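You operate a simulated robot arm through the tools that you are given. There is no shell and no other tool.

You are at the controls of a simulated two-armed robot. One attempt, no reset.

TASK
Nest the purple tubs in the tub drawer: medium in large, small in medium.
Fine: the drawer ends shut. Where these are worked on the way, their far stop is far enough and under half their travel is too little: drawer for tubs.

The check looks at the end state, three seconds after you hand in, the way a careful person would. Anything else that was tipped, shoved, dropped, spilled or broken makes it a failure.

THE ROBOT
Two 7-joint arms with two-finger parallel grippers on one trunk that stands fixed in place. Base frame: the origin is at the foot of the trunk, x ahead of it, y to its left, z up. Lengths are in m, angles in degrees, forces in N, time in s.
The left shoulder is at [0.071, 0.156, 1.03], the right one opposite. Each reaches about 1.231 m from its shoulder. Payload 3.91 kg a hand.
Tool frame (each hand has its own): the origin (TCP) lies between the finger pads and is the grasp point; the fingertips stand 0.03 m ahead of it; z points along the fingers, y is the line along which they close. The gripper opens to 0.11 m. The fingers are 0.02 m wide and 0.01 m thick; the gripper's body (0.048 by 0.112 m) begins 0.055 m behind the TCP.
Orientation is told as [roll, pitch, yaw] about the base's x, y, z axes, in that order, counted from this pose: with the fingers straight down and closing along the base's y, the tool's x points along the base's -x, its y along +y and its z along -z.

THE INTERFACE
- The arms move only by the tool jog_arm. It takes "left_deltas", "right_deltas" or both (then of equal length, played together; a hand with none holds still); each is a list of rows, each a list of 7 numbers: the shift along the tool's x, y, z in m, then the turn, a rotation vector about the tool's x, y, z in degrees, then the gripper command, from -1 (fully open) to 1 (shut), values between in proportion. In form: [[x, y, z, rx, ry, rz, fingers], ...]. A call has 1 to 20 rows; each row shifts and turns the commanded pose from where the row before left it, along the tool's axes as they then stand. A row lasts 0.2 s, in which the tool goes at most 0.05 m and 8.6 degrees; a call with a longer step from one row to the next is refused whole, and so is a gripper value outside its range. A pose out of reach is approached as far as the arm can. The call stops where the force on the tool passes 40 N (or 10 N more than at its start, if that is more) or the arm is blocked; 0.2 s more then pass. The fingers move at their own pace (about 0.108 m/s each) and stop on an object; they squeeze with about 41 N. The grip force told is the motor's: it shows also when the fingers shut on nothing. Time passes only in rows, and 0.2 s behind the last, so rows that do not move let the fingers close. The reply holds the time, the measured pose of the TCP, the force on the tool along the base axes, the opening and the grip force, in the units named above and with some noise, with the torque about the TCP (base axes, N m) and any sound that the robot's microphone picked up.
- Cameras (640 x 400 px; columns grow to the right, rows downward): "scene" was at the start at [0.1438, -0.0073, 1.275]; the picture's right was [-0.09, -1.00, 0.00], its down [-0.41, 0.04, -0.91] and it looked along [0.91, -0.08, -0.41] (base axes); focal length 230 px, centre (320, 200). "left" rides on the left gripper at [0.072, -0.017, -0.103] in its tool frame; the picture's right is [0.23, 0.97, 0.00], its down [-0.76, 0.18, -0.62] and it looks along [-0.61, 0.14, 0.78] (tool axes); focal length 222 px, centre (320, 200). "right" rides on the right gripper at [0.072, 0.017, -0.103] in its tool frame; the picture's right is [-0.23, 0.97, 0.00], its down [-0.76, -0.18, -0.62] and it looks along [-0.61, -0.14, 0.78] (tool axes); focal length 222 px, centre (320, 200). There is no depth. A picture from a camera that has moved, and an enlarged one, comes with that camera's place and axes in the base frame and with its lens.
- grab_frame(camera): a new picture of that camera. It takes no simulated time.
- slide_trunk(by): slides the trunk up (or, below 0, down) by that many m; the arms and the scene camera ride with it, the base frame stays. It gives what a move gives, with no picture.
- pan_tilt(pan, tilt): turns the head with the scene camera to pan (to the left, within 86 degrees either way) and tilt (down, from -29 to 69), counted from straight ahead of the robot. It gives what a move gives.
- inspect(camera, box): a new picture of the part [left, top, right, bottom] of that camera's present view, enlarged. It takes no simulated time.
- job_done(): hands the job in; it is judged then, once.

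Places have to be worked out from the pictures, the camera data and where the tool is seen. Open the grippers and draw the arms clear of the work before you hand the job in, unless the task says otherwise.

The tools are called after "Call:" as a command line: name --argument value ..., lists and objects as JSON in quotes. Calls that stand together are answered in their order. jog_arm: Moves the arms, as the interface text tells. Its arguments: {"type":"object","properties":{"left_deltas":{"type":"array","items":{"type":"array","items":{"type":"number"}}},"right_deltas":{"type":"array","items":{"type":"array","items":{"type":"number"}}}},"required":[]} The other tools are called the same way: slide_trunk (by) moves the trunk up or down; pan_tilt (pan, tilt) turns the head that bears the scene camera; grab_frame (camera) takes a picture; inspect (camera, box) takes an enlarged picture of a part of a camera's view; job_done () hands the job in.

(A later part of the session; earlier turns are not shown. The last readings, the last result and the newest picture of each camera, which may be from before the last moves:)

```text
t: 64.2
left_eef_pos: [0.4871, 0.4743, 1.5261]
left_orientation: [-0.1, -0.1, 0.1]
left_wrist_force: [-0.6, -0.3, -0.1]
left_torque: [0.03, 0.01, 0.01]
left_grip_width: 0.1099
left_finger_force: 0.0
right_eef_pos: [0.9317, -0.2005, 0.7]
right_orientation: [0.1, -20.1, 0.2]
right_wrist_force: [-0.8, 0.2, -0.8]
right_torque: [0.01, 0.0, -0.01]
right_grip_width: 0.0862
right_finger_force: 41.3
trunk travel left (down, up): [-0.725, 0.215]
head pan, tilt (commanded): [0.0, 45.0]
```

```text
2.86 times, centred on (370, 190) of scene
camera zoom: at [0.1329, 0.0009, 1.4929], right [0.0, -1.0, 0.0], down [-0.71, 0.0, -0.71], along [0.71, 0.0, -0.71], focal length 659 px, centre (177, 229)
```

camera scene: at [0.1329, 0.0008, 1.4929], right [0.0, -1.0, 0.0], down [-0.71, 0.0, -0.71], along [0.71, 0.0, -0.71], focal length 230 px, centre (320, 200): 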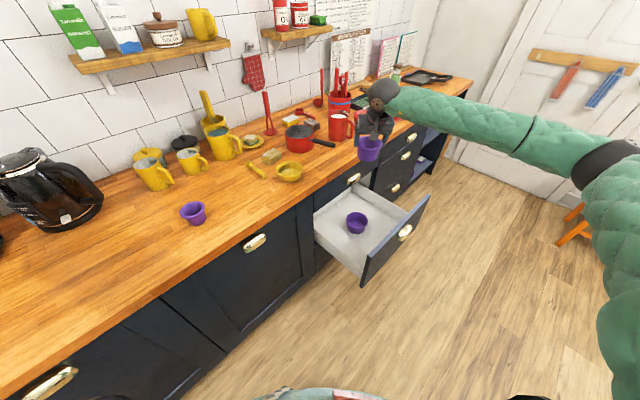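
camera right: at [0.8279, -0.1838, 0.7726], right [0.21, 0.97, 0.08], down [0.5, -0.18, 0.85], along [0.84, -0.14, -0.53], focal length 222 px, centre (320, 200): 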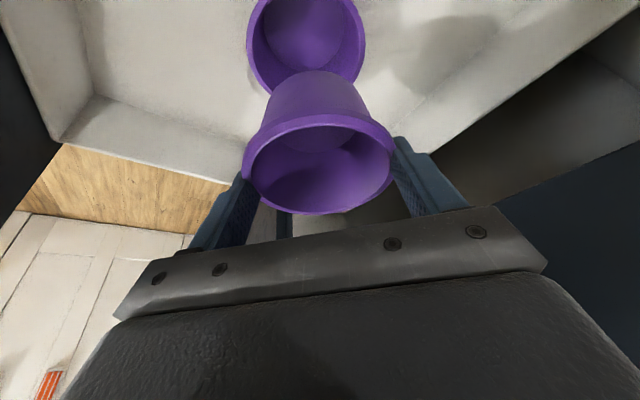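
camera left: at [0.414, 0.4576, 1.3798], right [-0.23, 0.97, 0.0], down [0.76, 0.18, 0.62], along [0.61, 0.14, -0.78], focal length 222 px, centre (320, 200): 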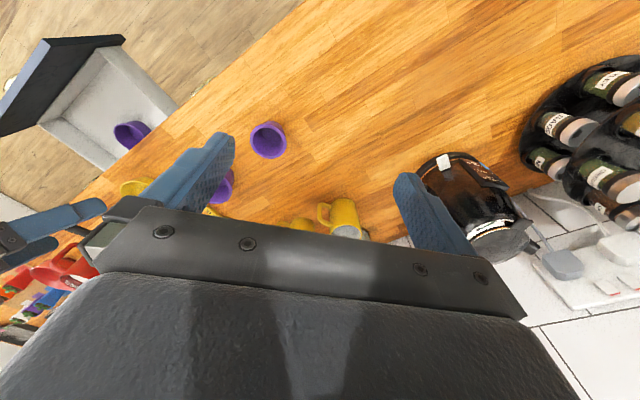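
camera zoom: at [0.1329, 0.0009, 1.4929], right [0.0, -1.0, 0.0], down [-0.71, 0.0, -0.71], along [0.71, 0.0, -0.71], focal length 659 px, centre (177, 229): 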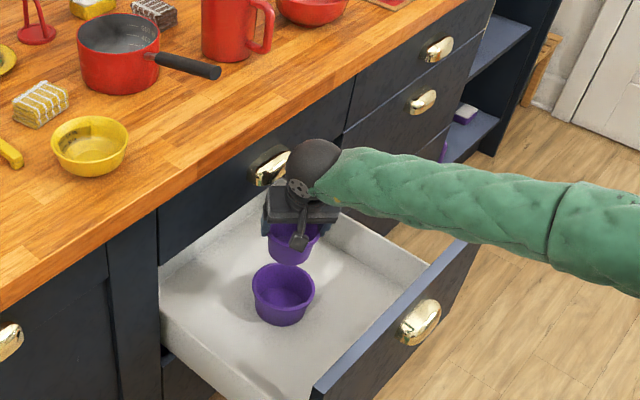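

M is lined up over L within a few mm (y needs -2 mm). I lower it to just above L's rim and check.

Call:
jog_arm --right_deltas '[[0.00684, -0.002, 0.0188, 0, 0, 0, 1], [0.00684, 0, 0.0188, 0, 0, 0, 1], [0.00684, 0, 0.0188, 0, 0, 0, 1], [0.00684, 0, 0.0188, 0, 0, 0, 1], [0, 0, 0, 0, 0, 0, 1]]'

Call:
grab_frame --camera "right"

Call:
inspect --camera "scene" --box '[310, 150, 420, 250]'

```text
t: 65.4
left_eef_pos: [0.4878, 0.4752, 1.5265]
left_orientation: [-0.1, -0.1, 0.0]
left_wrist_force: [-0.9, -0.3, 0.4]
left_torque: [0.0, 0.03, 0.0]
left_grip_width: 0.1097
left_finger_force: 0.0
right_eef_pos: [0.9296, -0.2024, 0.621]
right_orientation: [0.1, -19.9, 0.1]
right_wrist_force: [0.4, 0.2, -0.6]
right_torque: [-0.01, -0.03, 0.01]
right_grip_width: 0.0863
right_finger_force: 41.2
trunk travel left (down, up): [-0.725, 0.215]
head pan, tilt (commanded): [0.0, 45.0]
```

```text
taken
camera right: at [0.8267, -0.1854, 0.6933], right [0.21, 0.97, 0.08], down [0.5, -0.18, 0.85], along [0.84, -0.14, -0.53], focal length 222 px, centre (320, 200)
```

right: 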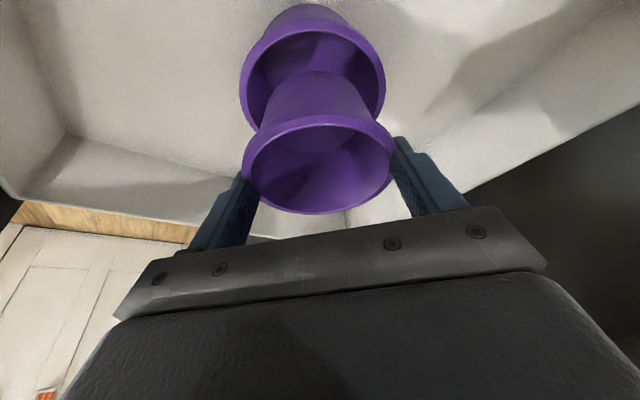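

```text
4.00 times, centred on (365, 200) of scene
camera zoom: at [0.1327, 0.001, 1.4929], right [0.0, -1.0, 0.0], down [-0.71, 0.0, -0.71], along [0.71, 0.0, -0.71], focal length 922 px, centre (140, 200)
```

zoom: 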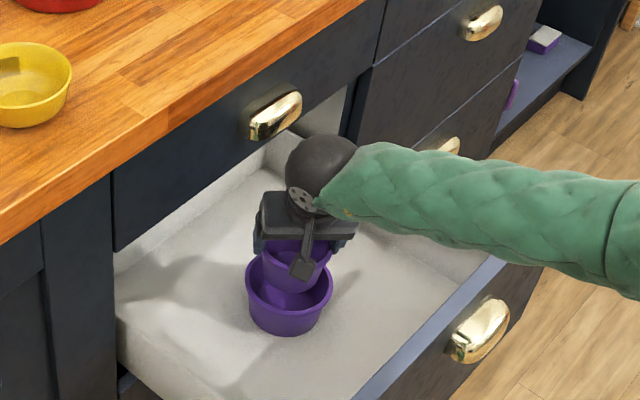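

L's rim is centred at (0.944, -0.2025); M's base is just about to enter. I shift 3 mm forward and lower M into L in small steps.

Call:
jog_arm --right_deltas '[[0.00231, 0, 0.01512, 0, 0, 0, 1], [0.00513, 0, 0.0141, 0, 0, 0, 1], [0, 0, 0, 0, 0, 0, 1]]'

Call:
grab_frame --camera "right"

```text
t: 66.2
left_eef_pos: [0.4886, 0.4754, 1.5256]
left_orientation: [0.0, 0.0, 0.0]
left_wrist_force: [0.3, -0.2, 0.1]
left_torque: [0.01, 0.03, -0.03]
left_grip_width: 0.11
left_finger_force: 0.1
right_eef_pos: [0.9339, -0.2036, 0.5918]
right_orientation: [0.0, -20.1, 0.2]
right_wrist_force: [0.1, -0.3, -0.3]
right_torque: [0.03, -0.01, -0.02]
right_grip_width: 0.0862
right_finger_force: 41.3
trunk travel left (down, up): [-0.725, 0.215]
head pan, tilt (commanded): [0.0, 45.0]
```

```text
taken
camera right: at [0.8308, -0.1857, 0.6631], right [0.21, 0.97, 0.08], down [0.5, -0.18, 0.85], along [0.84, -0.14, -0.53], focal length 222 px, centre (320, 200)
```

right: 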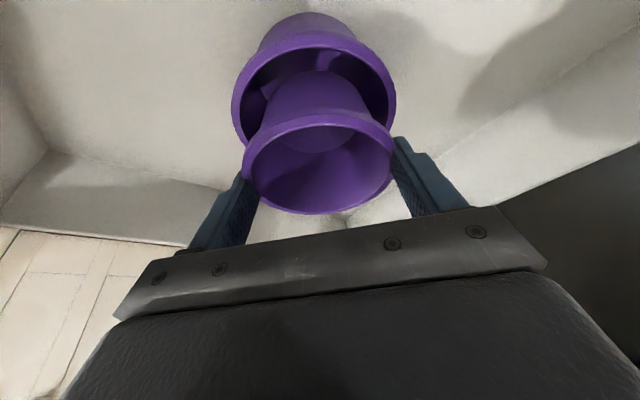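

M's base is inside L's mouth with no contact force. I lower another 2.5 cm.

Call:
jog_arm --right_deltas '[[0.00427, 0, 0.01175, 0, 0, 0, 1], [0.00427, 0, 0.01175, 0, 0, 0, 1], [0, 0, 0, 0, 0, 0, 1]]'

Call:
grab_frame --camera "right"

Call:
inspect --camera "scene" --box '[310, 150, 420, 250]'

```text
t: 67.0
left_eef_pos: [0.4873, 0.4746, 1.5257]
left_orientation: [-0.2, 0.0, 0.0]
left_wrist_force: [-0.9, -0.4, -0.3]
left_torque: [-0.03, 0.0, -0.01]
left_grip_width: 0.1103
left_finger_force: 0.1
right_eef_pos: [0.9336, -0.203, 0.5656]
right_orientation: [0.1, -20.0, 0.2]
right_wrist_force: [0.1, 0.2, -0.4]
right_torque: [-0.02, -0.01, -0.03]
right_grip_width: 0.0863
right_finger_force: 41.0
trunk travel left (down, up): [-0.725, 0.215]
head pan, tilt (commanded): [0.0, 45.0]
```

```text
taken
camera right: at [0.8304, -0.1854, 0.6369], right [0.21, 0.97, 0.08], down [0.5, -0.18, 0.85], along [0.84, -0.14, -0.53], focal length 222 px, centre (320, 200)
```

right: 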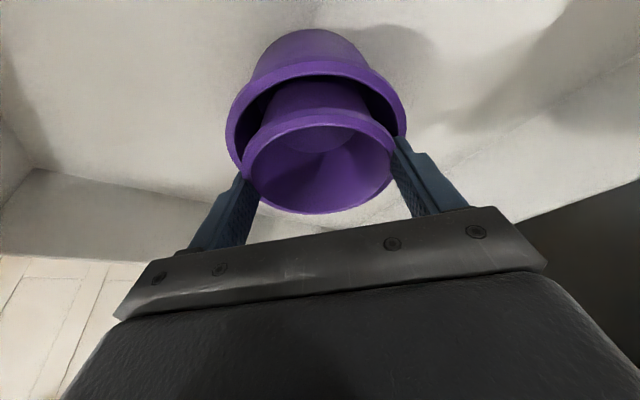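

```text
4.00 times, centred on (365, 200) of scene
camera zoom: at [0.1329, 0.001, 1.4929], right [0.0, -1.0, 0.0], down [-0.71, 0.0, -0.71], along [0.71, 0.0, -0.71], focal length 922 px, centre (140, 200)
```

zoom: 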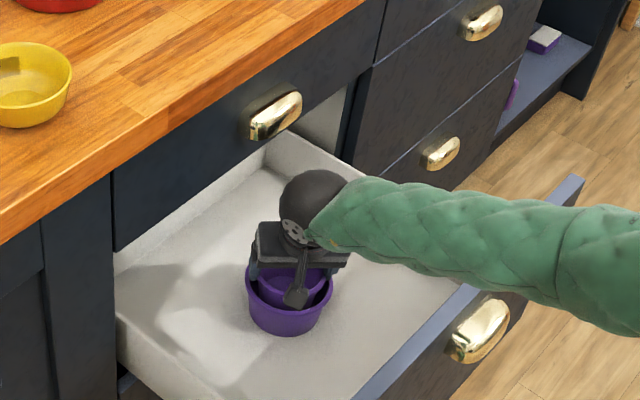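

M is about 3/4 into L with fingertips just above L's rim. I release it to settle the last ~2 cm inside L.

Call:
jog_arm --right_deltas '[[0, 0, 0, 0, 0, 0, -1], [0, 0, 0, 0, 0, 0, -1], [0, 0, 0, 0, 0, 0, -1]]'

Call:
grab_frame --camera "right"

```text
t: 67.8
left_eef_pos: [0.4866, 0.4758, 1.526]
left_orientation: [-0.2, -0.1, 0.0]
left_wrist_force: [0.2, -0.1, -0.5]
left_torque: [-0.02, 0.01, -0.01]
left_grip_width: 0.1099
left_finger_force: 0.1
right_eef_pos: [0.9327, -0.2018, 0.5652]
right_orientation: [-0.1, -20.0, 0.2]
right_wrist_force: [-0.9, 0.0, -0.1]
right_torque: [0.0, 0.02, 0.01]
right_grip_width: 0.1101
right_finger_force: 0.1
trunk travel left (down, up): [-0.725, 0.215]
head pan, tilt (commanded): [0.0, 45.0]
```

```text
taken
camera right: at [0.8306, -0.1854, 0.6369], right [0.21, 0.97, 0.08], down [0.5, -0.18, 0.85], along [0.84, -0.14, -0.53], focal length 222 px, centre (320, 200)
```

right: 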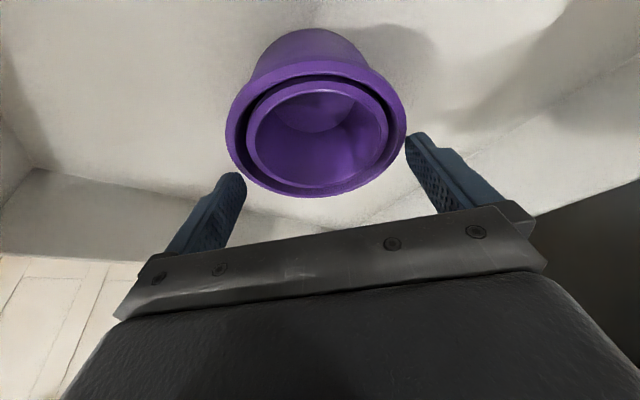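

M is sitting concentric inside L. I raise the hand straight out, back off from the counter and go up.

Call:
jog_arm --right_deltas '[[-0.00684, 0, -0.0188, 0, 0, 0, -1], [-0.01197, 0, -0.0329, 0, 0, 0, -1], [-0.01368, 0, -0.0376, 0, 0, 0, -1], [-0.01368, 0, -0.0376, 0, 0, 0, -1], [0.0376, 0, -0.0137, 0, 0, 0, -1], [0.0333, 0, -0.0121, 0, 0, 0, -1], [-0.0154, 0, -0.0423, 0, 0, 0, -1], [-0.0154, 0, -0.0423, 0, 0, 0, -1], [-0.0154, 0, -0.0423, 0, 0, 0, -1], [-0.0154, 0, -0.0423, 0, 0, 0, -1], [-0.0154, 0, -0.0423, 0, 0, 0, -1], [-0.0154, 0, -0.0423, 0, 0, 0, -1], [-0.0154, 0, -0.0423, 0, 0, 0, -1], [-0.0154, 0, -0.0423, 0, 0, 0, -1]]'

Call:
grab_frame --camera "scene"

Call:
grab_frame --camera "right"

```text
t: 70.8
left_eef_pos: [0.4879, 0.4755, 1.527]
left_orientation: [-0.1, -0.2, 0.1]
left_wrist_force: [-0.2, -0.3, -0.2]
left_torque: [-0.01, -0.03, 0.01]
left_grip_width: 0.1099
left_finger_force: 0.1
right_eef_pos: [0.8585, -0.2013, 1.0585]
right_orientation: [-0.1, -20.0, 0.2]
right_wrist_force: [0.4, -0.7, 0.6]
right_torque: [-0.01, 0.0, -0.03]
right_grip_width: 0.1101
right_finger_force: 0.1
trunk travel left (down, up): [-0.725, 0.215]
head pan, tilt (commanded): [0.0, 45.0]
```

```text
taken
camera scene: at [0.1322, 0.0014, 1.4929], right [0.0, -1.0, 0.0], down [-0.71, 0.0, -0.71], along [0.71, 0.0, -0.71], focal length 230 px, centre (320, 200)
```

scene: 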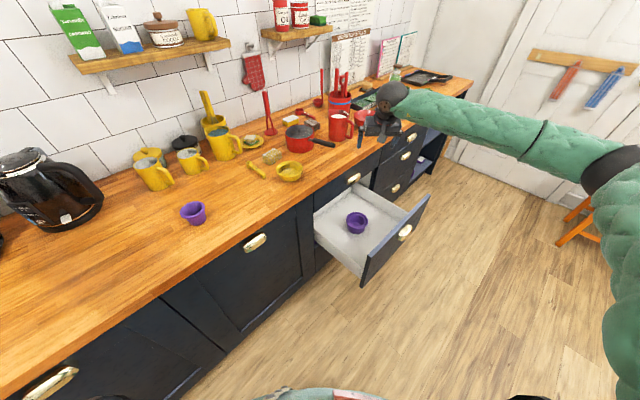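

```text
taken
camera right: at [0.7552, -0.1848, 1.1304], right [0.21, 0.97, 0.08], down [0.5, -0.18, 0.85], along [0.84, -0.14, -0.53], focal length 222 px, centre (320, 200)
```

right: 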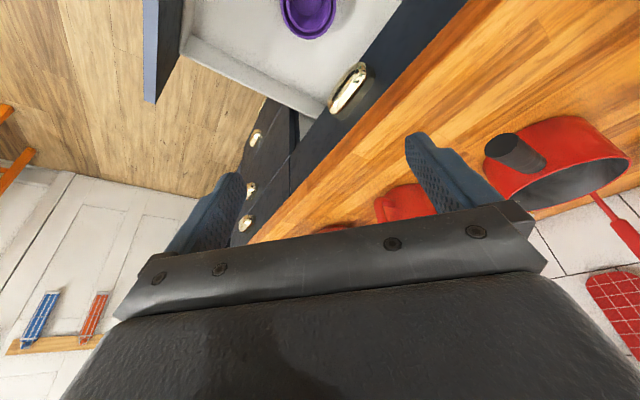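

The hand is clear and the stack looks right. I carry the empty hand left toward the small tub, turning the yaw back to 45° on the way.

Call:
jog_arm --right_deltas '[[0.01741, 0.03375, -0.01431, 0, 0, 0, -1], [0.01741, 0.03375, -0.01431, 0, 0, 0, -1], [0.01741, 0.03375, -0.01431, 0, 0, 0, -1], [0.01741, 0.03375, -0.01431, 0, 0, 0, -1], [0.01741, 0.03375, -0.01431, 0, 0, 0, -1], [0.01741, 0.03375, -0.01431, 0, 0, 0, -1], [0.01741, 0.03375, -0.01431, 0, 0, 0, -1], [0.01741, 0.03375, -0.01431, 0, 0, 0, -1], [0, 0, 0, -2.565, 0, -7.048, -1], [0, 0, 0, -2.565, 0, -7.048, -1], [0, 0, 0, -2.565, 0, -7.048, -1], [0, 0, 0, -2.565, 0, -7.048, -1], [0, 0, 0, -2.565, 0, -7.048, -1], [0, 0, 0, -2.565, 0, -7.048, -1], [0, 0, 0, 0, 0, 0, -1]]'

Call:
inspect --camera "scene" --box '[140, 170, 240, 240]'

Call:
inspect --camera "scene" --box '[310, 170, 400, 240]'

Call:
grab_frame --camera "right"

```text
t: 74.0
left_eef_pos: [0.4869, 0.4768, 1.5257]
left_orientation: [-0.1, -0.1, 0.0]
left_wrist_force: [0.5, 0.5, -0.2]
left_torque: [0.02, 0.01, 0.04]
left_grip_width: 0.1102
left_finger_force: 0.0
right_eef_pos: [0.6873, 0.0669, 1.12]
right_orientation: [0.0, -20.0, 45.2]
right_wrist_force: [0.2, 0.4, -0.2]
right_torque: [0.01, 0.01, 0.02]
right_grip_width: 0.1102
right_finger_force: 0.1
trunk travel left (down, up): [-0.725, 0.215]
head pan, tilt (commanded): [0.0, 45.0]
```

```text
5.71 times, centred on (190, 205) of scene
camera zoom: at [0.1329, 0.0013, 1.4929], right [0.0, -1.0, 0.0], down [-0.71, 0.0, -0.71], along [0.71, 0.0, -0.71], focal length 1317 px, centre (1063, 171)
```

zoom: 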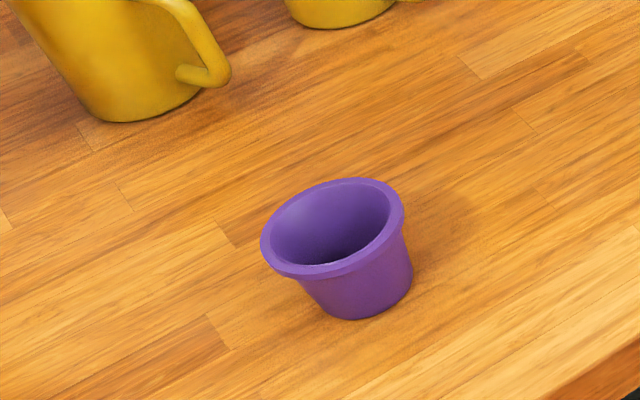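

```text
5.71 times, centred on (355, 205) of scene
camera zoom: at [0.1329, 0.0013, 1.4929], right [0.0, -1.0, 0.0], down [-0.71, 0.0, -0.71], along [0.71, 0.0, -0.71], focal length 1317 px, centre (120, 171)
```

zoom: 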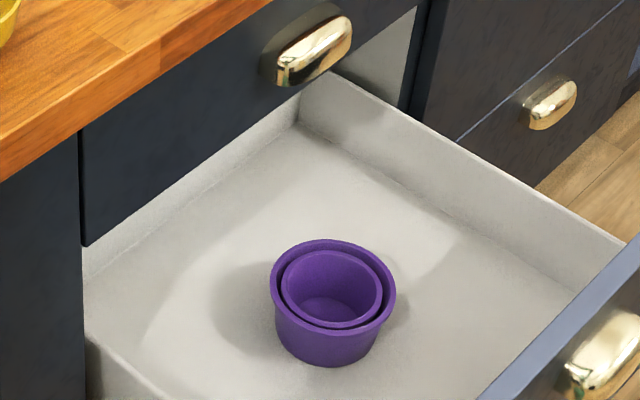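

```text
taken
camera right: at [0.6031, 0.0055, 1.1923], right [-0.54, 0.84, 0.08], down [0.48, 0.23, 0.85], along [0.69, 0.49, -0.53], focal length 222 px, centre (320, 200)
```

right: 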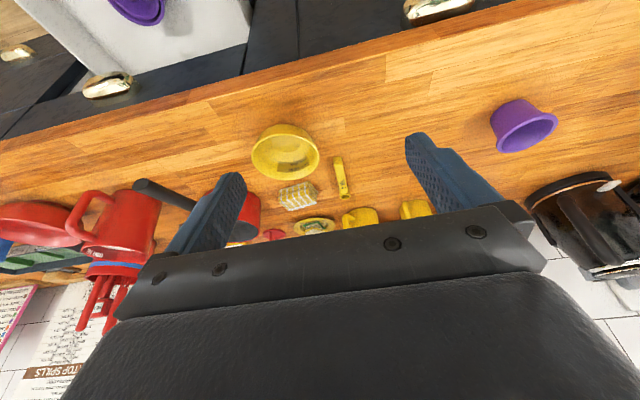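

The nest in the drawer looks concentric. The small tub's rim works out at (0.621, 0.401), z≈0.961; I move over toward it and look from in front.

Call:
jog_arm --right_deltas '[[-0.01302, 0.04043, 0.00474, 0, 0, 0, -1], [-0.01302, 0.04043, 0.00474, 0, 0, 0, -1], [-0.01302, 0.04043, 0.00474, 0, 0, 0, -1], [-0.01302, 0.04043, 0.00474, 0, 0, 0, -1], [-0.01302, 0.04043, 0.00474, 0, 0, 0, -1], [-0.01302, 0.04043, 0.00474, 0, 0, 0, -1], [-0.01302, 0.04043, 0.00474, 0, 0, 0, -1], [0, 0, 0, 0, 0, 0, -1]]'

Call:
grab_frame --camera "right"

Call:
grab_frame --camera "scene"

```text
t: 75.8
left_eef_pos: [0.4871, 0.4729, 1.5262]
left_orientation: [0.0, -0.1, 0.0]
left_wrist_force: [0.4, 0.3, 0.1]
left_torque: [0.04, 0.01, 0.0]
left_grip_width: 0.1101
left_finger_force: 0.0
right_eef_pos: [0.5539, 0.3351, 1.1206]
right_orientation: [-0.1, -20.0, 45.2]
right_wrist_force: [-0.1, -0.3, 0.1]
right_torque: [0.02, 0.03, -0.02]
right_grip_width: 0.1102
right_finger_force: 0.2
trunk travel left (down, up): [-0.725, 0.215]
head pan, tilt (commanded): [0.0, 45.0]
```

```text
taken
camera right: at [0.4689, 0.2745, 1.1925], right [-0.54, 0.84, 0.08], down [0.48, 0.23, 0.85], along [0.69, 0.49, -0.53], focal length 222 px, centre (320, 200)
```

right: 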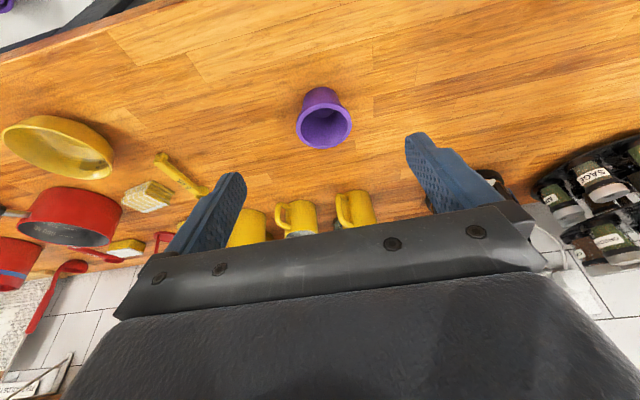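

```text
taken
camera scene: at [0.1335, -0.0003, 1.4928], right [0.0, -1.0, 0.0], down [-0.71, 0.0, -0.71], along [0.71, 0.0, -0.71], focal length 230 px, centre (320, 200)
```

scene: 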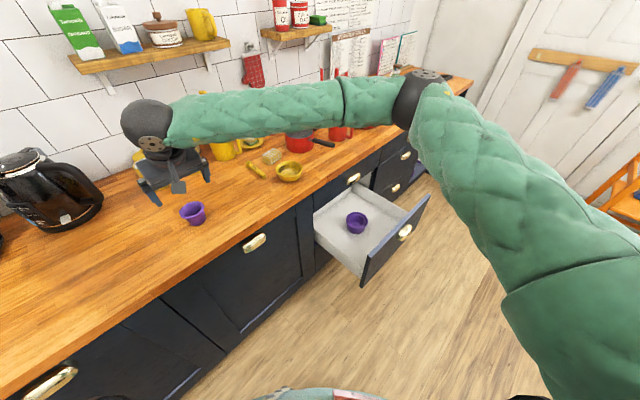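

The small tub is directly ahead (rim centre a≈0.157, b≈0.725, ~7 cm wide). I move to hover above it.

Call:
jog_arm --right_deltas '[[-0.01777, -0.001, 0.0384, 0, 0, 0, -1], [-0.01777, -0.001, 0.0384, 0, 0, 0, -1], [-0.01777, 0, 0.0384, 0, 0, 0, -1], [0, 0, 0, 0, 0, 0, -1]]'

Call:
grab_frame --camera "right"

Call:
inspect --camera "scene" --box '[110, 80, 270, 240]'

```text
t: 76.8
left_eef_pos: [0.4866, 0.4755, 1.5253]
left_orientation: [-0.2, -0.2, 0.0]
left_wrist_force: [0.1, 0.7, 0.2]
left_torque: [0.02, -0.03, 0.02]
left_grip_width: 0.1101
left_finger_force: 0.0
right_eef_pos: [0.6188, 0.3974, 1.029]
right_orientation: [-0.1, -20.0, 45.2]
right_wrist_force: [-0.7, -0.3, -0.7]
right_torque: [0.01, 0.0, 0.01]
right_grip_width: 0.1101
right_finger_force: 0.0
trunk travel left (down, up): [-0.725, 0.215]
head pan, tilt (commanded): [0.0, 45.0]
```

```text
taken
camera right: at [0.5336, 0.3366, 1.1019], right [-0.54, 0.84, 0.08], down [0.48, 0.23, 0.85], along [0.69, 0.49, -0.53], focal length 222 px, centre (320, 200)
```

right: 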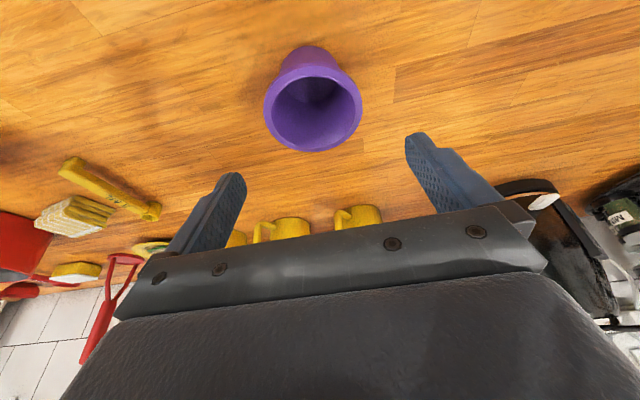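

```text
2.50 times, centred on (190, 160) of scene
camera zoom: at [0.1329, 0.0008, 1.4929], right [0.0, -1.0, 0.0], down [-0.71, 0.0, -0.71], along [0.71, 0.0, -0.71], focal length 576 px, centre (645, 300)
```

zoom: 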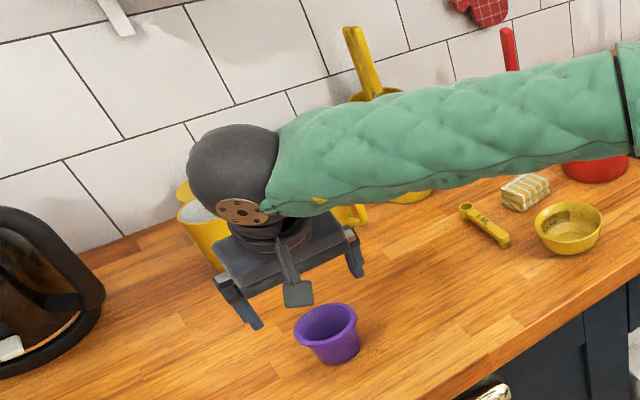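

S is centred between the fingers. I go straight down ~5 cm and close on it.

Call:
jog_arm --right_deltas '[[0.00593, 0, 0.01629, 0, 0, 0, -1], [0.00593, 0, 0.01629, 0, 0, 0, -1], [0.00593, 0, 0.01629, 0, 0, 0, -1], [0, 0, 0, 0, 0, 0, -1]]'

Call:
grab_frame --camera "right"

Call:
inspect --camera "scene" --box '[130, 150, 250, 240]'

```text
t: 77.8
left_eef_pos: [0.4868, 0.4756, 1.5261]
left_orientation: [-0.2, -0.1, 0.1]
left_wrist_force: [0.5, 0.2, 0.0]
left_torque: [-0.02, -0.01, -0.02]
left_grip_width: 0.1098
left_finger_force: 0.1
right_eef_pos: [0.619, 0.3988, 0.9791]
right_orientation: [-0.2, -20.0, 45.2]
right_wrist_force: [-0.1, 0.6, 0.0]
right_torque: [-0.03, 0.03, 0.01]
right_grip_width: 0.1099
right_finger_force: 0.0
trunk travel left (down, up): [-0.725, 0.215]
head pan, tilt (commanded): [0.0, 45.0]
```

```text
taken
camera right: at [0.5348, 0.3369, 1.0509], right [-0.54, 0.84, 0.08], down [0.48, 0.23, 0.85], along [0.69, 0.49, -0.53], focal length 222 px, centre (320, 200)
```

right: 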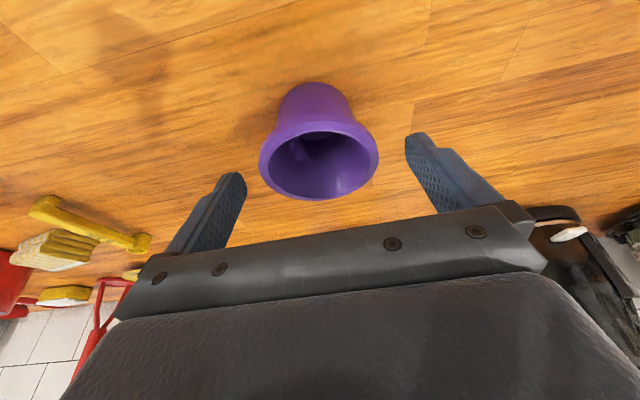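

```text
4.44 times, centred on (190, 195) of scene
camera zoom: at [0.133, 0.0013, 1.4929], right [0.0, -1.0, 0.0], down [-0.71, 0.0, -0.71], along [0.71, 0.0, -0.71], focal length 1025 px, centre (898, 222)
```

zoom: 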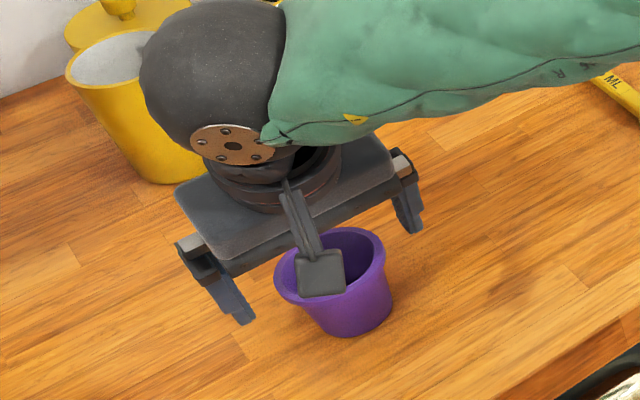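

Tips are ~1 cm below S's rim and S is centred. Closing.

Call:
jog_arm --right_deltas '[[0, 0, 0, 0, 0, 0, 1], [0, 0, 0, 0, 0, 0, 1], [0, 0, 0, 0, 0, 0, 1]]'

Call:
grab_frame --camera "right"

```text
t: 78.6
left_eef_pos: [0.487, 0.4757, 1.5262]
left_orientation: [-0.1, 0.0, 0.0]
left_wrist_force: [0.8, -1.2, -0.2]
left_torque: [0.01, 0.02, 0.01]
left_grip_width: 0.11
left_finger_force: 0.1
right_eef_pos: [0.6186, 0.3982, 0.9788]
right_orientation: [0.0, -19.9, 45.2]
right_wrist_force: [-0.8, -0.2, -0.4]
right_torque: [-0.03, -0.02, -0.01]
right_grip_width: 0.0626
right_finger_force: 41.0
trunk travel left (down, up): [-0.725, 0.215]
head pan, tilt (commanded): [0.0, 45.0]
```

```text
taken
camera right: at [0.5347, 0.337, 1.051], right [-0.54, 0.84, 0.08], down [0.48, 0.23, 0.85], along [0.69, 0.49, -0.53], focal length 222 px, centre (320, 200)
```

right: 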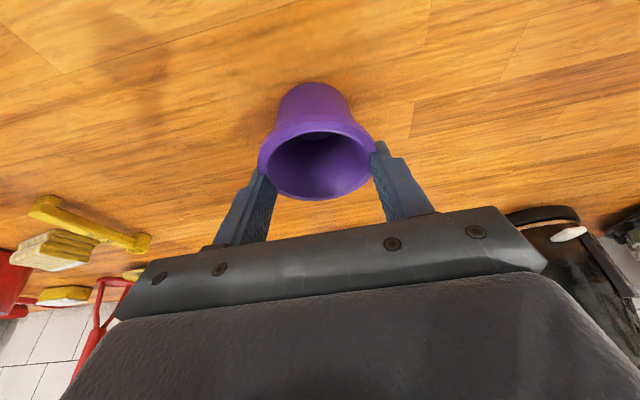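

Gripped at 0.063 m. I lift it several cm and check.

Call:
jog_arm --right_deltas '[[-0.00342, 0, -0.0094, 0, 0, 0, 1], [-0.00684, 0, -0.0188, 0, 0, 0, 1], [-0.01026, 0, -0.0282, 0, 0, 0, 1], [-0.01368, 0, -0.0376, 0, 0, 0, 1], [-0.01368, 0, -0.0376, 0, 0, 0, 1], [0, 0, 0, 0, 0, 0, 1]]'

Call:
grab_frame --camera "right"

Call:
inspect --camera "scene" --box '[110, 80, 270, 240]'

```text
t: 80.0
left_eef_pos: [0.4872, 0.4755, 1.5248]
left_orientation: [-0.1, 0.0, 0.1]
left_wrist_force: [-0.4, -0.3, -0.5]
left_torque: [-0.01, 0.02, -0.01]
left_grip_width: 0.11
left_finger_force: 0.0
right_eef_pos: [0.6189, 0.3985, 1.1185]
right_orientation: [0.1, -20.0, 45.2]
right_wrist_force: [-0.2, -0.5, -2.1]
right_torque: [0.02, 0.0, 0.01]
right_grip_width: 0.0625
right_finger_force: 40.3
trunk travel left (down, up): [-0.725, 0.215]
head pan, tilt (commanded): [0.0, 45.0]
```

```text
taken
camera right: at [0.535, 0.3371, 1.191], right [-0.54, 0.84, 0.08], down [0.48, 0.23, 0.85], along [0.69, 0.49, -0.53], focal length 222 px, centre (320, 200)
```

right: 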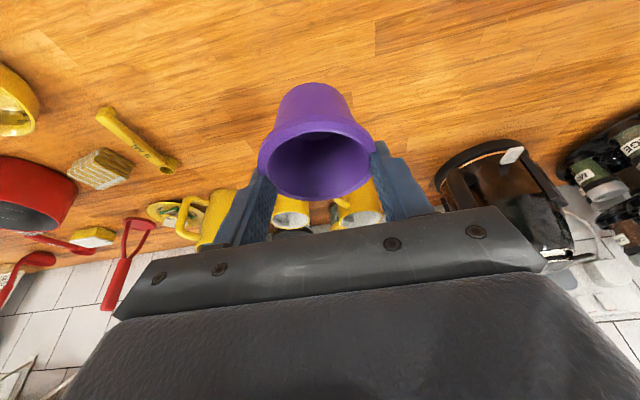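

```text
2.50 times, centred on (190, 160) of scene
camera zoom: at [0.1336, 0.0016, 1.4928], right [0.0, -1.0, 0.0], down [-0.71, 0.0, -0.71], along [0.71, 0.0, -0.71], focal length 576 px, centre (645, 300)
```

zoom: 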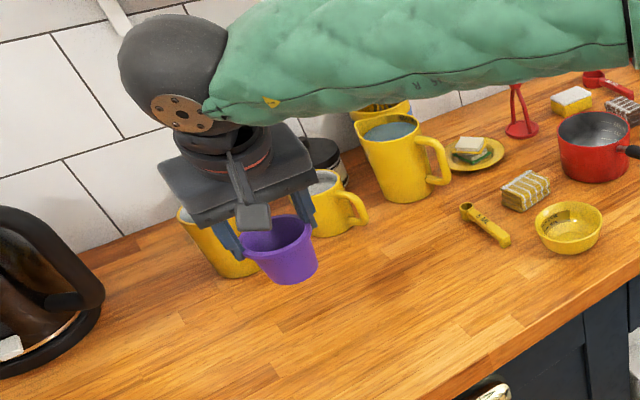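

S is lifted level. I carry it back in front of the counter and along to the right, turning yaw back to 0.

Call:
jog_arm --right_deltas '[[0.0433, 0, -0.0157, 0, 0, 0, 1], [0.0433, 0, -0.0157, 0, 0, 0, 1], [0.0433, 0, -0.0157, 0, 0, 0, 1], [0.0433, 0, -0.0157, 0, 0, 0, 1], [0, -0.047, 0, 0, 0, 0, 1], [0, -0.047, 0, 0, 0, 0, 1], [0, -0.047, 0, 0, 0, 0, 1], [0, -0.047, 0, 0, 0, 0, 1], [0, -0.047, 0, 0, 0, 0, 1], [0, -0.047, 0, 0, 0, 0, 1], [0, 0, 0, 2.565, 0, 7.048, 1], [0, 0, 0, 2.565, 0, 7.048, 1], [0, 0, 0, 2.565, 0, 7.048, 1], [0, 0, 0, 2.565, 0, 7.048, 1], [0, 0, 0, 2.565, 0, 7.048, 1], [0, 0, 0, 2.565, 0, 7.048, 1], [0, 0, 0, 0, 0, 0, 1]]'

Call:
grab_frame --camera "right"

Call:
grab_frame --camera "scene"

```text
t: 83.6
left_eef_pos: [0.4866, 0.4738, 1.5262]
left_orientation: [-0.1, -0.1, 0.0]
left_wrist_force: [-0.5, 0.4, 0.4]
left_torque: [0.02, -0.02, 0.0]
left_grip_width: 0.1099
left_finger_force: 0.0
right_eef_pos: [0.6899, 0.0674, 1.118]
right_orientation: [-0.1, -20.1, 0.1]
right_wrist_force: [-0.4, 0.8, -0.3]
right_torque: [0.01, 0.01, 0.04]
right_grip_width: 0.0624
right_finger_force: 41.3
trunk travel left (down, up): [-0.725, 0.215]
head pan, tilt (commanded): [0.0, 45.0]
```

```text
taken
camera right: at [0.5871, 0.0849, 1.1904], right [0.21, 0.97, 0.08], down [0.5, -0.18, 0.85], along [0.84, -0.14, -0.53], focal length 222 px, centre (320, 200)
```

right: 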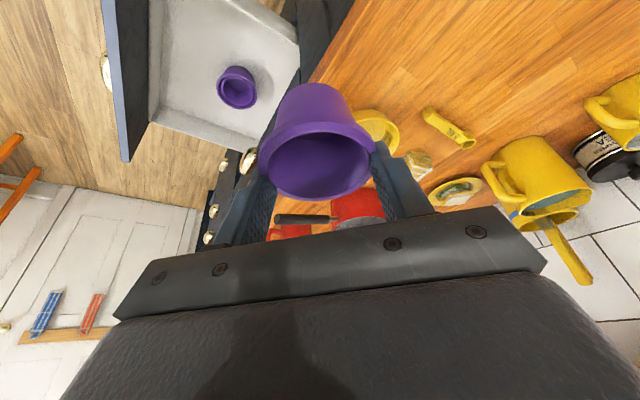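

```text
taken
camera scene: at [0.133, 0.001, 1.4929], right [0.0, -1.0, 0.0], down [-0.71, 0.0, -0.71], along [0.71, 0.0, -0.71], focal length 230 px, centre (320, 200)
```

scene: 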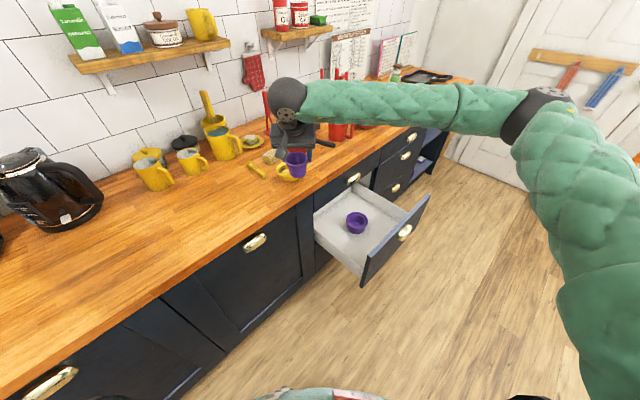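

S is steady. I continue to the stand-off in front of the drawer and lower to z≈0.70, as before.

Call:
jog_arm --right_deltas '[[-0.01727, -0.0336, 0.0142, 0, 0, 0, 1], [-0.01727, -0.0336, 0.0142, 0, 0, 0, 1], [-0.01727, -0.0336, 0.0142, 0, 0, 0, 1], [-0.01727, -0.0336, 0.0142, 0, 0, 0, 1], [-0.01727, -0.0336, 0.0142, 0, 0, 0, 1], [-0.01727, -0.0336, 0.0142, 0, 0, 0, 1], [-0.01727, -0.0336, 0.0142, 0, 0, 0, 1], [-0.01727, -0.0336, 0.0142, 0, 0, 0, 1], [0.01368, 0, 0.03759, 0, 0, 0, 1], [0.01368, 0, 0.03759, 0, 0, 0, 1], [0.01368, 0, 0.03759, 0, 0, 0, 1], [0.01368, 0, 0.03759, 0, 0, 0, 1], [0.01368, 0, 0.03759, 0, 0, 0, 1], [0.01368, 0, 0.03759, 0, 0, 0, 1], [0.01368, 0, 0.03759, 0, 0, 0, 1], [0.01368, 0, 0.03759, 0, 0, 0, 1], [0.01368, 0, 0.03759, 0, 0, 0, 1], [0, 0, 0, 0, 0, 0, 1]]'

Call:
grab_frame --camera "right"

Call:
inspect --camera "scene" --box '[290, 120, 450, 260]'

```text
t: 87.4
left_eef_pos: [0.4874, 0.476, 1.5268]
left_orientation: [-0.2, 0.0, 0.0]
left_wrist_force: [-0.2, -0.1, 0.0]
left_torque: [0.0, -0.02, 0.01]
left_grip_width: 0.1101
left_finger_force: 0.1
right_eef_pos: [0.8598, -0.2008, 0.6977]
right_orientation: [0.0, -20.1, 0.2]
right_wrist_force: [0.4, 0.4, -0.7]
right_torque: [-0.01, -0.03, -0.03]
right_grip_width: 0.0627
right_finger_force: 40.8
trunk travel left (down, up): [-0.725, 0.215]
head pan, tilt (commanded): [0.0, 45.0]
```

```text
taken
camera right: at [0.7569, -0.1841, 0.7698], right [0.21, 0.97, 0.08], down [0.5, -0.18, 0.85], along [0.84, -0.14, -0.53], focal length 222 px, centre (320, 200)
```

right: 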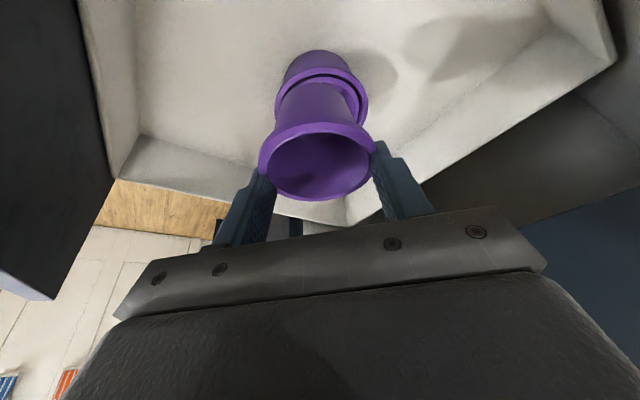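

```text
2.86 times, centred on (370, 190) of scene
camera zoom: at [0.1325, 0.001, 1.493], right [0.0, -1.0, 0.0], down [-0.71, 0.0, -0.71], along [0.71, 0.0, -0.71], focal length 659 px, centre (177, 229)
```

zoom: 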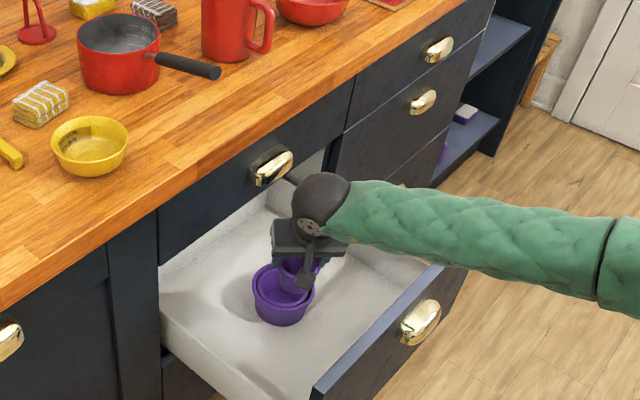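

I now move S forward over the nest and lower it to just above M's rim.

Call:
jog_arm --right_deltas '[[-0.0146, -0.0017, 0.00531, 0, 0, 0, 1], [-0.0146, 0, 0.00531, 0, 0, 0, 1], [-0.0146, 0, 0.00531, 0, 0, 0, 1], [-0.0146, 0, 0.00531, 0, 0, 0, 1], [-0.0146, 0, 0.00531, 0, 0, 0, 1], [0.00684, 0, 0.0188, 0, 0, 0, 1], [0.00684, 0, 0.0188, 0, 0, 0, 1], [0.00684, 0, 0.0188, 0, 0, 0, 1], [0.00513, 0, 0.0141, 0, 0, 0, 1], [0, 0, 0, 0, 0, 0, 1]]'

Call:
grab_frame --camera "right"

Call:
inspect --camera "scene" --box '[310, 150, 420, 250]'

```text
t: 89.6
left_eef_pos: [0.4874, 0.4746, 1.5261]
left_orientation: [0.0, -0.1, 0.0]
left_wrist_force: [-1.3, 0.2, 0.5]
left_torque: [0.01, -0.04, 0.0]
left_grip_width: 0.1099
left_finger_force: 0.1
right_eef_pos: [0.9375, -0.2022, 0.6238]
right_orientation: [0.0, -20.0, 0.2]
right_wrist_force: [-0.1, 0.6, -1.7]
right_torque: [0.02, -0.01, 0.02]
right_grip_width: 0.0626
right_finger_force: 41.2
trunk travel left (down, up): [-0.725, 0.215]
head pan, tilt (commanded): [0.0, 45.0]
```

```text
taken
camera right: at [0.8345, -0.1851, 0.6964], right [0.21, 0.97, 0.08], down [0.5, -0.18, 0.85], along [0.84, -0.14, -0.53], focal length 222 px, centre (320, 200)
```

right: 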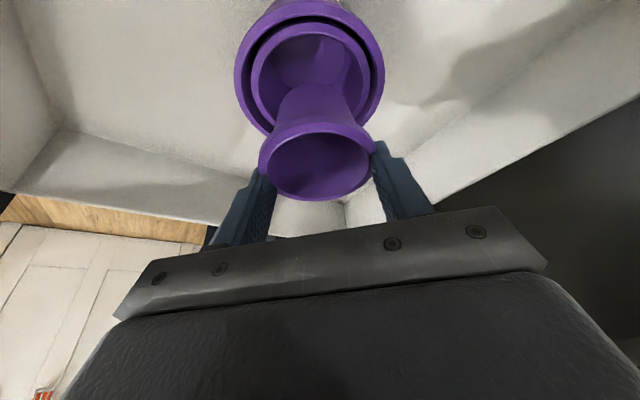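

```text
4.00 times, centred on (365, 200) of scene
camera zoom: at [0.1329, 0.0011, 1.4929], right [0.0, -1.0, 0.0], down [-0.71, 0.0, -0.71], along [0.71, 0.0, -0.71], focal length 922 px, centre (140, 200)
```

zoom: 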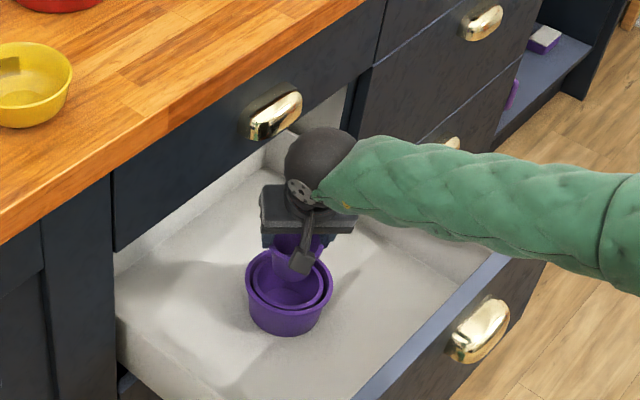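

Alignment looks right: M's rim surrounds S's base evenly. I lower S in two steps.

Call:
jog_arm --right_deltas '[[0.00513, 0, 0.0141, 0, 0, 0, 1], [0.00513, 0, 0.0141, 0, 0, 0, 1], [0, 0, 0, 0, 0, 0, 1]]'

Call:
grab_frame --camera "right"

```text
t: 90.4
left_eef_pos: [0.4871, 0.4752, 1.5263]
left_orientation: [-0.1, -0.1, 0.0]
left_wrist_force: [-0.1, 0.0, -0.9]
left_torque: [0.04, 0.0, 0.02]
left_grip_width: 0.1102
left_finger_force: 0.1
right_eef_pos: [0.9382, -0.2028, 0.5931]
right_orientation: [0.1, -20.2, 0.1]
right_wrist_force: [0.1, -0.4, -0.7]
right_torque: [0.02, -0.01, 0.02]
right_grip_width: 0.0627
right_finger_force: 40.9
trunk travel left (down, up): [-0.725, 0.215]
head pan, tilt (commanded): [0.0, 45.0]
```

```text
taken
camera right: at [0.8351, -0.1852, 0.6658], right [0.21, 0.97, 0.08], down [0.5, -0.18, 0.85], along [0.84, -0.14, -0.53], focal length 222 px, centre (320, 200)
```

right: 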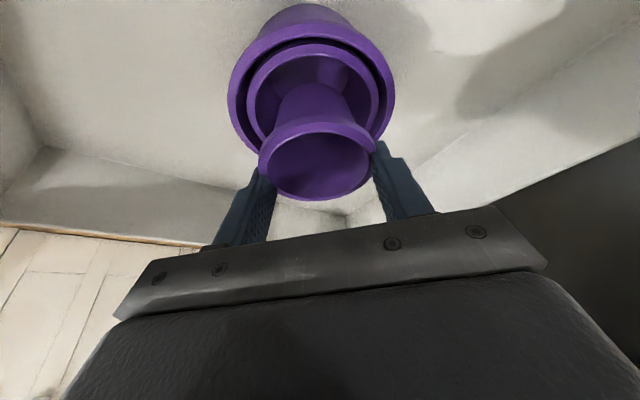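

S's base is entering M freely. Lowering the last 2.8 cm.

Call:
jog_arm --right_deltas '[[0.0047, 0, 0.0129, 0, 0, 0, 1], [0.0047, 0, 0.0129, 0, 0, 0, 1], [0, 0, 0, 0, 0, 0, 1]]'

Call:
grab_frame --camera "right"

Call:
inspect --camera "scene" --box '[310, 150, 420, 250]'

```text
t: 91.2
left_eef_pos: [0.4878, 0.4753, 1.5264]
left_orientation: [-0.1, 0.0, 0.0]
left_wrist_force: [0.5, 0.3, -0.5]
left_torque: [-0.01, 0.03, -0.02]
left_grip_width: 0.1099
left_finger_force: 0.1
right_eef_pos: [0.9397, -0.2022, 0.5655]
right_orientation: [0.0, -19.9, 0.1]
right_wrist_force: [0.7, -0.1, 0.3]
right_torque: [-0.02, 0.01, 0.01]
right_grip_width: 0.0624
right_finger_force: 40.8
trunk travel left (down, up): [-0.725, 0.215]
head pan, tilt (commanded): [0.0, 45.0]
```

```text
taken
camera right: at [0.8357, -0.1857, 0.638], right [0.21, 0.97, 0.08], down [0.5, -0.18, 0.85], along [0.84, -0.14, -0.53], focal length 222 px, centre (320, 200)
```

right: 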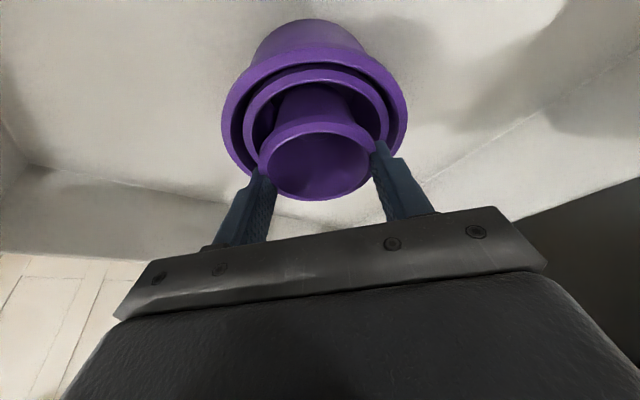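

```text
4.00 times, centred on (365, 200) of scene
camera zoom: at [0.1329, 0.001, 1.4929], right [0.0, -1.0, 0.0], down [-0.71, 0.0, -0.71], along [0.71, 0.0, -0.71], focal length 922 px, centre (140, 200)
```

zoom: 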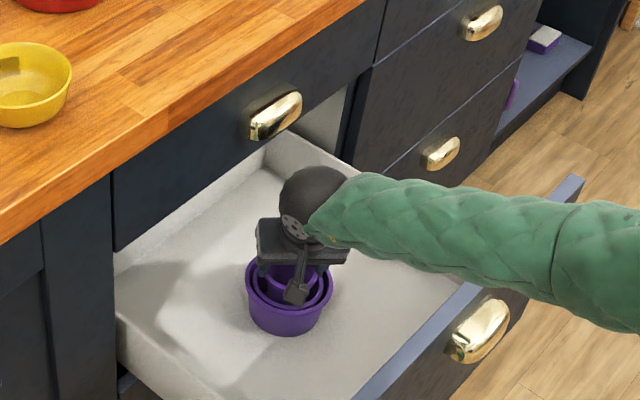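

S is well inside M, clear on all sides. Releasing.

Call:
jog_arm --right_deltas '[[0, 0, 0, 0, 0, 0, -1], [0, 0, 0, 0, 0, 0, -1], [0, 0, 0, 0, 0, 0, -1]]'

Call:
grab_frame --camera "right"

```text
t: 92.0
left_eef_pos: [0.4876, 0.475, 1.5265]
left_orientation: [-0.1, -0.2, 0.0]
left_wrist_force: [0.5, -0.2, -0.1]
left_torque: [0.02, 0.0, -0.01]
left_grip_width: 0.1102
left_finger_force: 0.1
right_eef_pos: [0.9387, -0.2024, 0.5659]
right_orientation: [0.0, -19.9, 0.2]
right_wrist_force: [-0.7, -0.2, -0.6]
right_torque: [-0.02, 0.0, 0.02]
right_grip_width: 0.1101
right_finger_force: 0.0
trunk travel left (down, up): [-0.725, 0.215]
head pan, tilt (commanded): [0.0, 45.0]
```

```text
taken
camera right: at [0.8358, -0.1857, 0.6381], right [0.21, 0.97, 0.08], down [0.5, -0.18, 0.85], along [0.84, -0.14, -0.53], focal length 222 px, centre (320, 200)
```

right: 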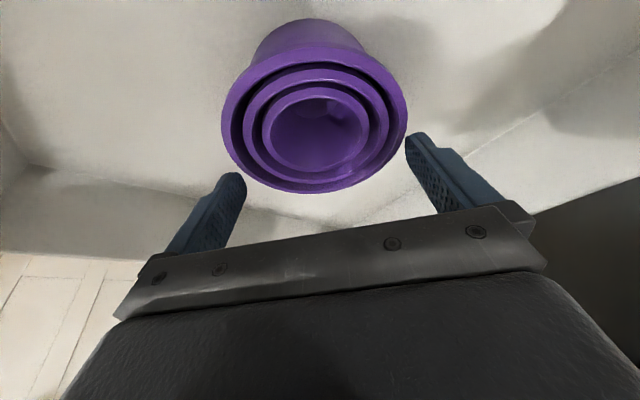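

All three tubs are nested concentrically. I withdraw the hand up and out the same way.

Call:
jog_arm --right_deltas '[[-0.00684, 0, -0.0188, 0, 0, 0, -1], [-0.01197, 0, -0.0329, 0, 0, 0, -1], [-0.01368, 0, -0.0376, 0, 0, 0, -1], [-0.01368, 0, -0.0376, 0, 0, 0, -1], [0.0376, 0, -0.0137, 0, 0, 0, -1], [0.0366, 0, -0.0133, 0, 0, 0, -1], [-0.0154, 0, -0.0423, 0, 0, 0, -1], [-0.0154, 0, -0.0423, 0, 0, 0, -1], [-0.0154, 0, -0.0423, 0, 0, 0, -1], [-0.0154, 0, -0.0423, 0, 0, 0, -1], [-0.0154, 0, -0.0423, 0, 0, 0, -1], [-0.0154, 0, -0.0423, 0, 0, 0, -1], [-0.0154, 0, -0.0423, 0, 0, 0, -1], [-0.0154, 0, -0.0423, 0, 0, 0, -1], [0.0329, -0.02, -0.0313, 0, 0, 0, -1], [0.0329, -0.02, -0.0313, 0, 0, 0, -1], [0.0329, -0.02, -0.0313, 0, 0, 0, -1], [0.0329, -0.02, -0.0313, 0, 0, 0, -1], [0.0329, -0.02, -0.0313, 0, 0, 0, -1]]'

Call:
inspect --camera "scene" --box '[310, 170, 400, 240]'

Call:
grab_frame --camera "scene"

```text
t: 96.0
left_eef_pos: [0.4843, 0.4742, 1.5265]
left_orientation: [0.0, -0.2, 0.1]
left_wrist_force: [-0.5, -0.6, 0.1]
left_torque: [-0.01, -0.01, 0.01]
left_grip_width: 0.1099
left_finger_force: 0.0
right_eef_pos: [0.6488, -0.3045, 1.1549]
right_orientation: [0.0, -20.1, 0.2]
right_wrist_force: [-0.3, -0.4, 0.0]
right_torque: [-0.02, -0.02, 0.02]
right_grip_width: 0.1098
right_finger_force: 0.0
trunk travel left (down, up): [-0.725, 0.215]
head pan, tilt (commanded): [0.0, 45.0]
```

```text
5.71 times, centred on (355, 205) of scene
camera zoom: at [0.1311, 0.0005, 1.4931], right [0.0, -1.0, 0.0], down [-0.71, 0.0, -0.71], along [0.71, 0.0, -0.71], focal length 1317 px, centre (120, 171)
```

zoom: 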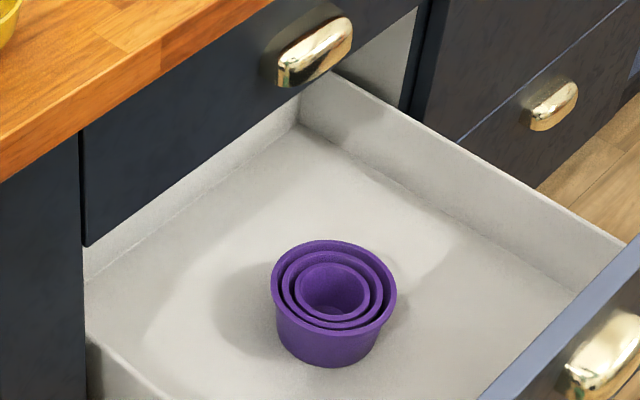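

```text
taken
camera scene: at [0.1311, 0.0005, 1.4931], right [0.0, -1.0, 0.0], down [-0.71, 0.0, -0.71], along [0.71, 0.0, -0.71], focal length 230 px, centre (320, 200)
```

scene: 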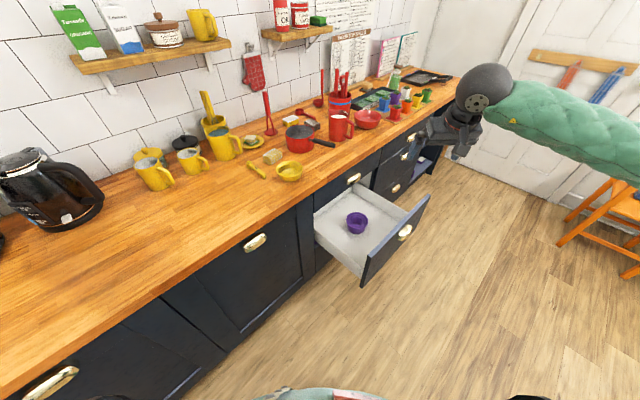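

The nest is perfect. I now rotate the hand in free space so its fingers point at the drawer front, closing vertically again.

Call:
jog_arm --right_deltas '[[0, 0, 0, -6.947, -1.783, 4.425, -0.45], [0, 0, 0, -6.947, -1.783, 4.425, -0.45], [0, 0, 0, -6.947, -1.783, 4.425, -0.45], [0, 0, 0, -6.947, -1.783, 4.425, -0.45], [0, 0, 0, -6.947, -1.783, 4.425, -0.45], [0, 0, 0, -6.947, -1.783, 4.425, -0.45], [0, 0, 0, -6.947, -1.783, 4.425, -0.45], [0, 0, 0, -6.947, -1.783, 4.425, -0.45], [0, 0, 0, -6.947, -1.783, 4.425, -0.45], [0, 0, 0, -6.947, -1.783, 4.425, -0.45], [0, 0, 0, -6.947, -1.783, 4.425, -0.45], [0, 0, 0, 0, 0, 0, -0.45]]'

Call:
grab_frame --camera "scene"

```text
t: 98.6
left_eef_pos: [0.486, 0.4752, 1.5256]
left_orientation: [-0.1, -0.1, -0.1]
left_wrist_force: [0.9, 0.2, -0.5]
left_torque: [0.0, 0.0, 0.01]
left_grip_width: 0.1098
left_finger_force: 0.1
right_eef_pos: [0.6483, -0.3033, 1.1518]
right_orientation: [90.3, 0.0, -44.9]
right_wrist_force: [0.6, -1.1, 0.3]
right_torque: [0.03, 0.02, -0.03]
right_grip_width: 0.08
right_finger_force: 0.0
trunk travel left (down, up): [-0.725, 0.215]
head pan, tilt (commanded): [0.0, 45.0]
```

```text
taken
camera scene: at [0.1327, 0.001, 1.4929], right [0.0, -1.0, 0.0], down [-0.71, 0.0, -0.71], along [0.71, 0.0, -0.71], focal length 230 px, centre (320, 200)
```

scene: 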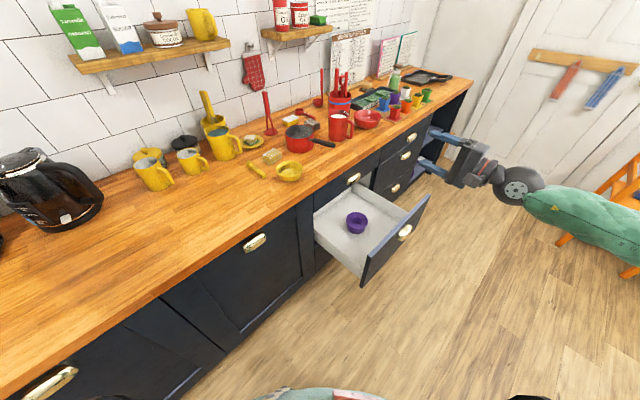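

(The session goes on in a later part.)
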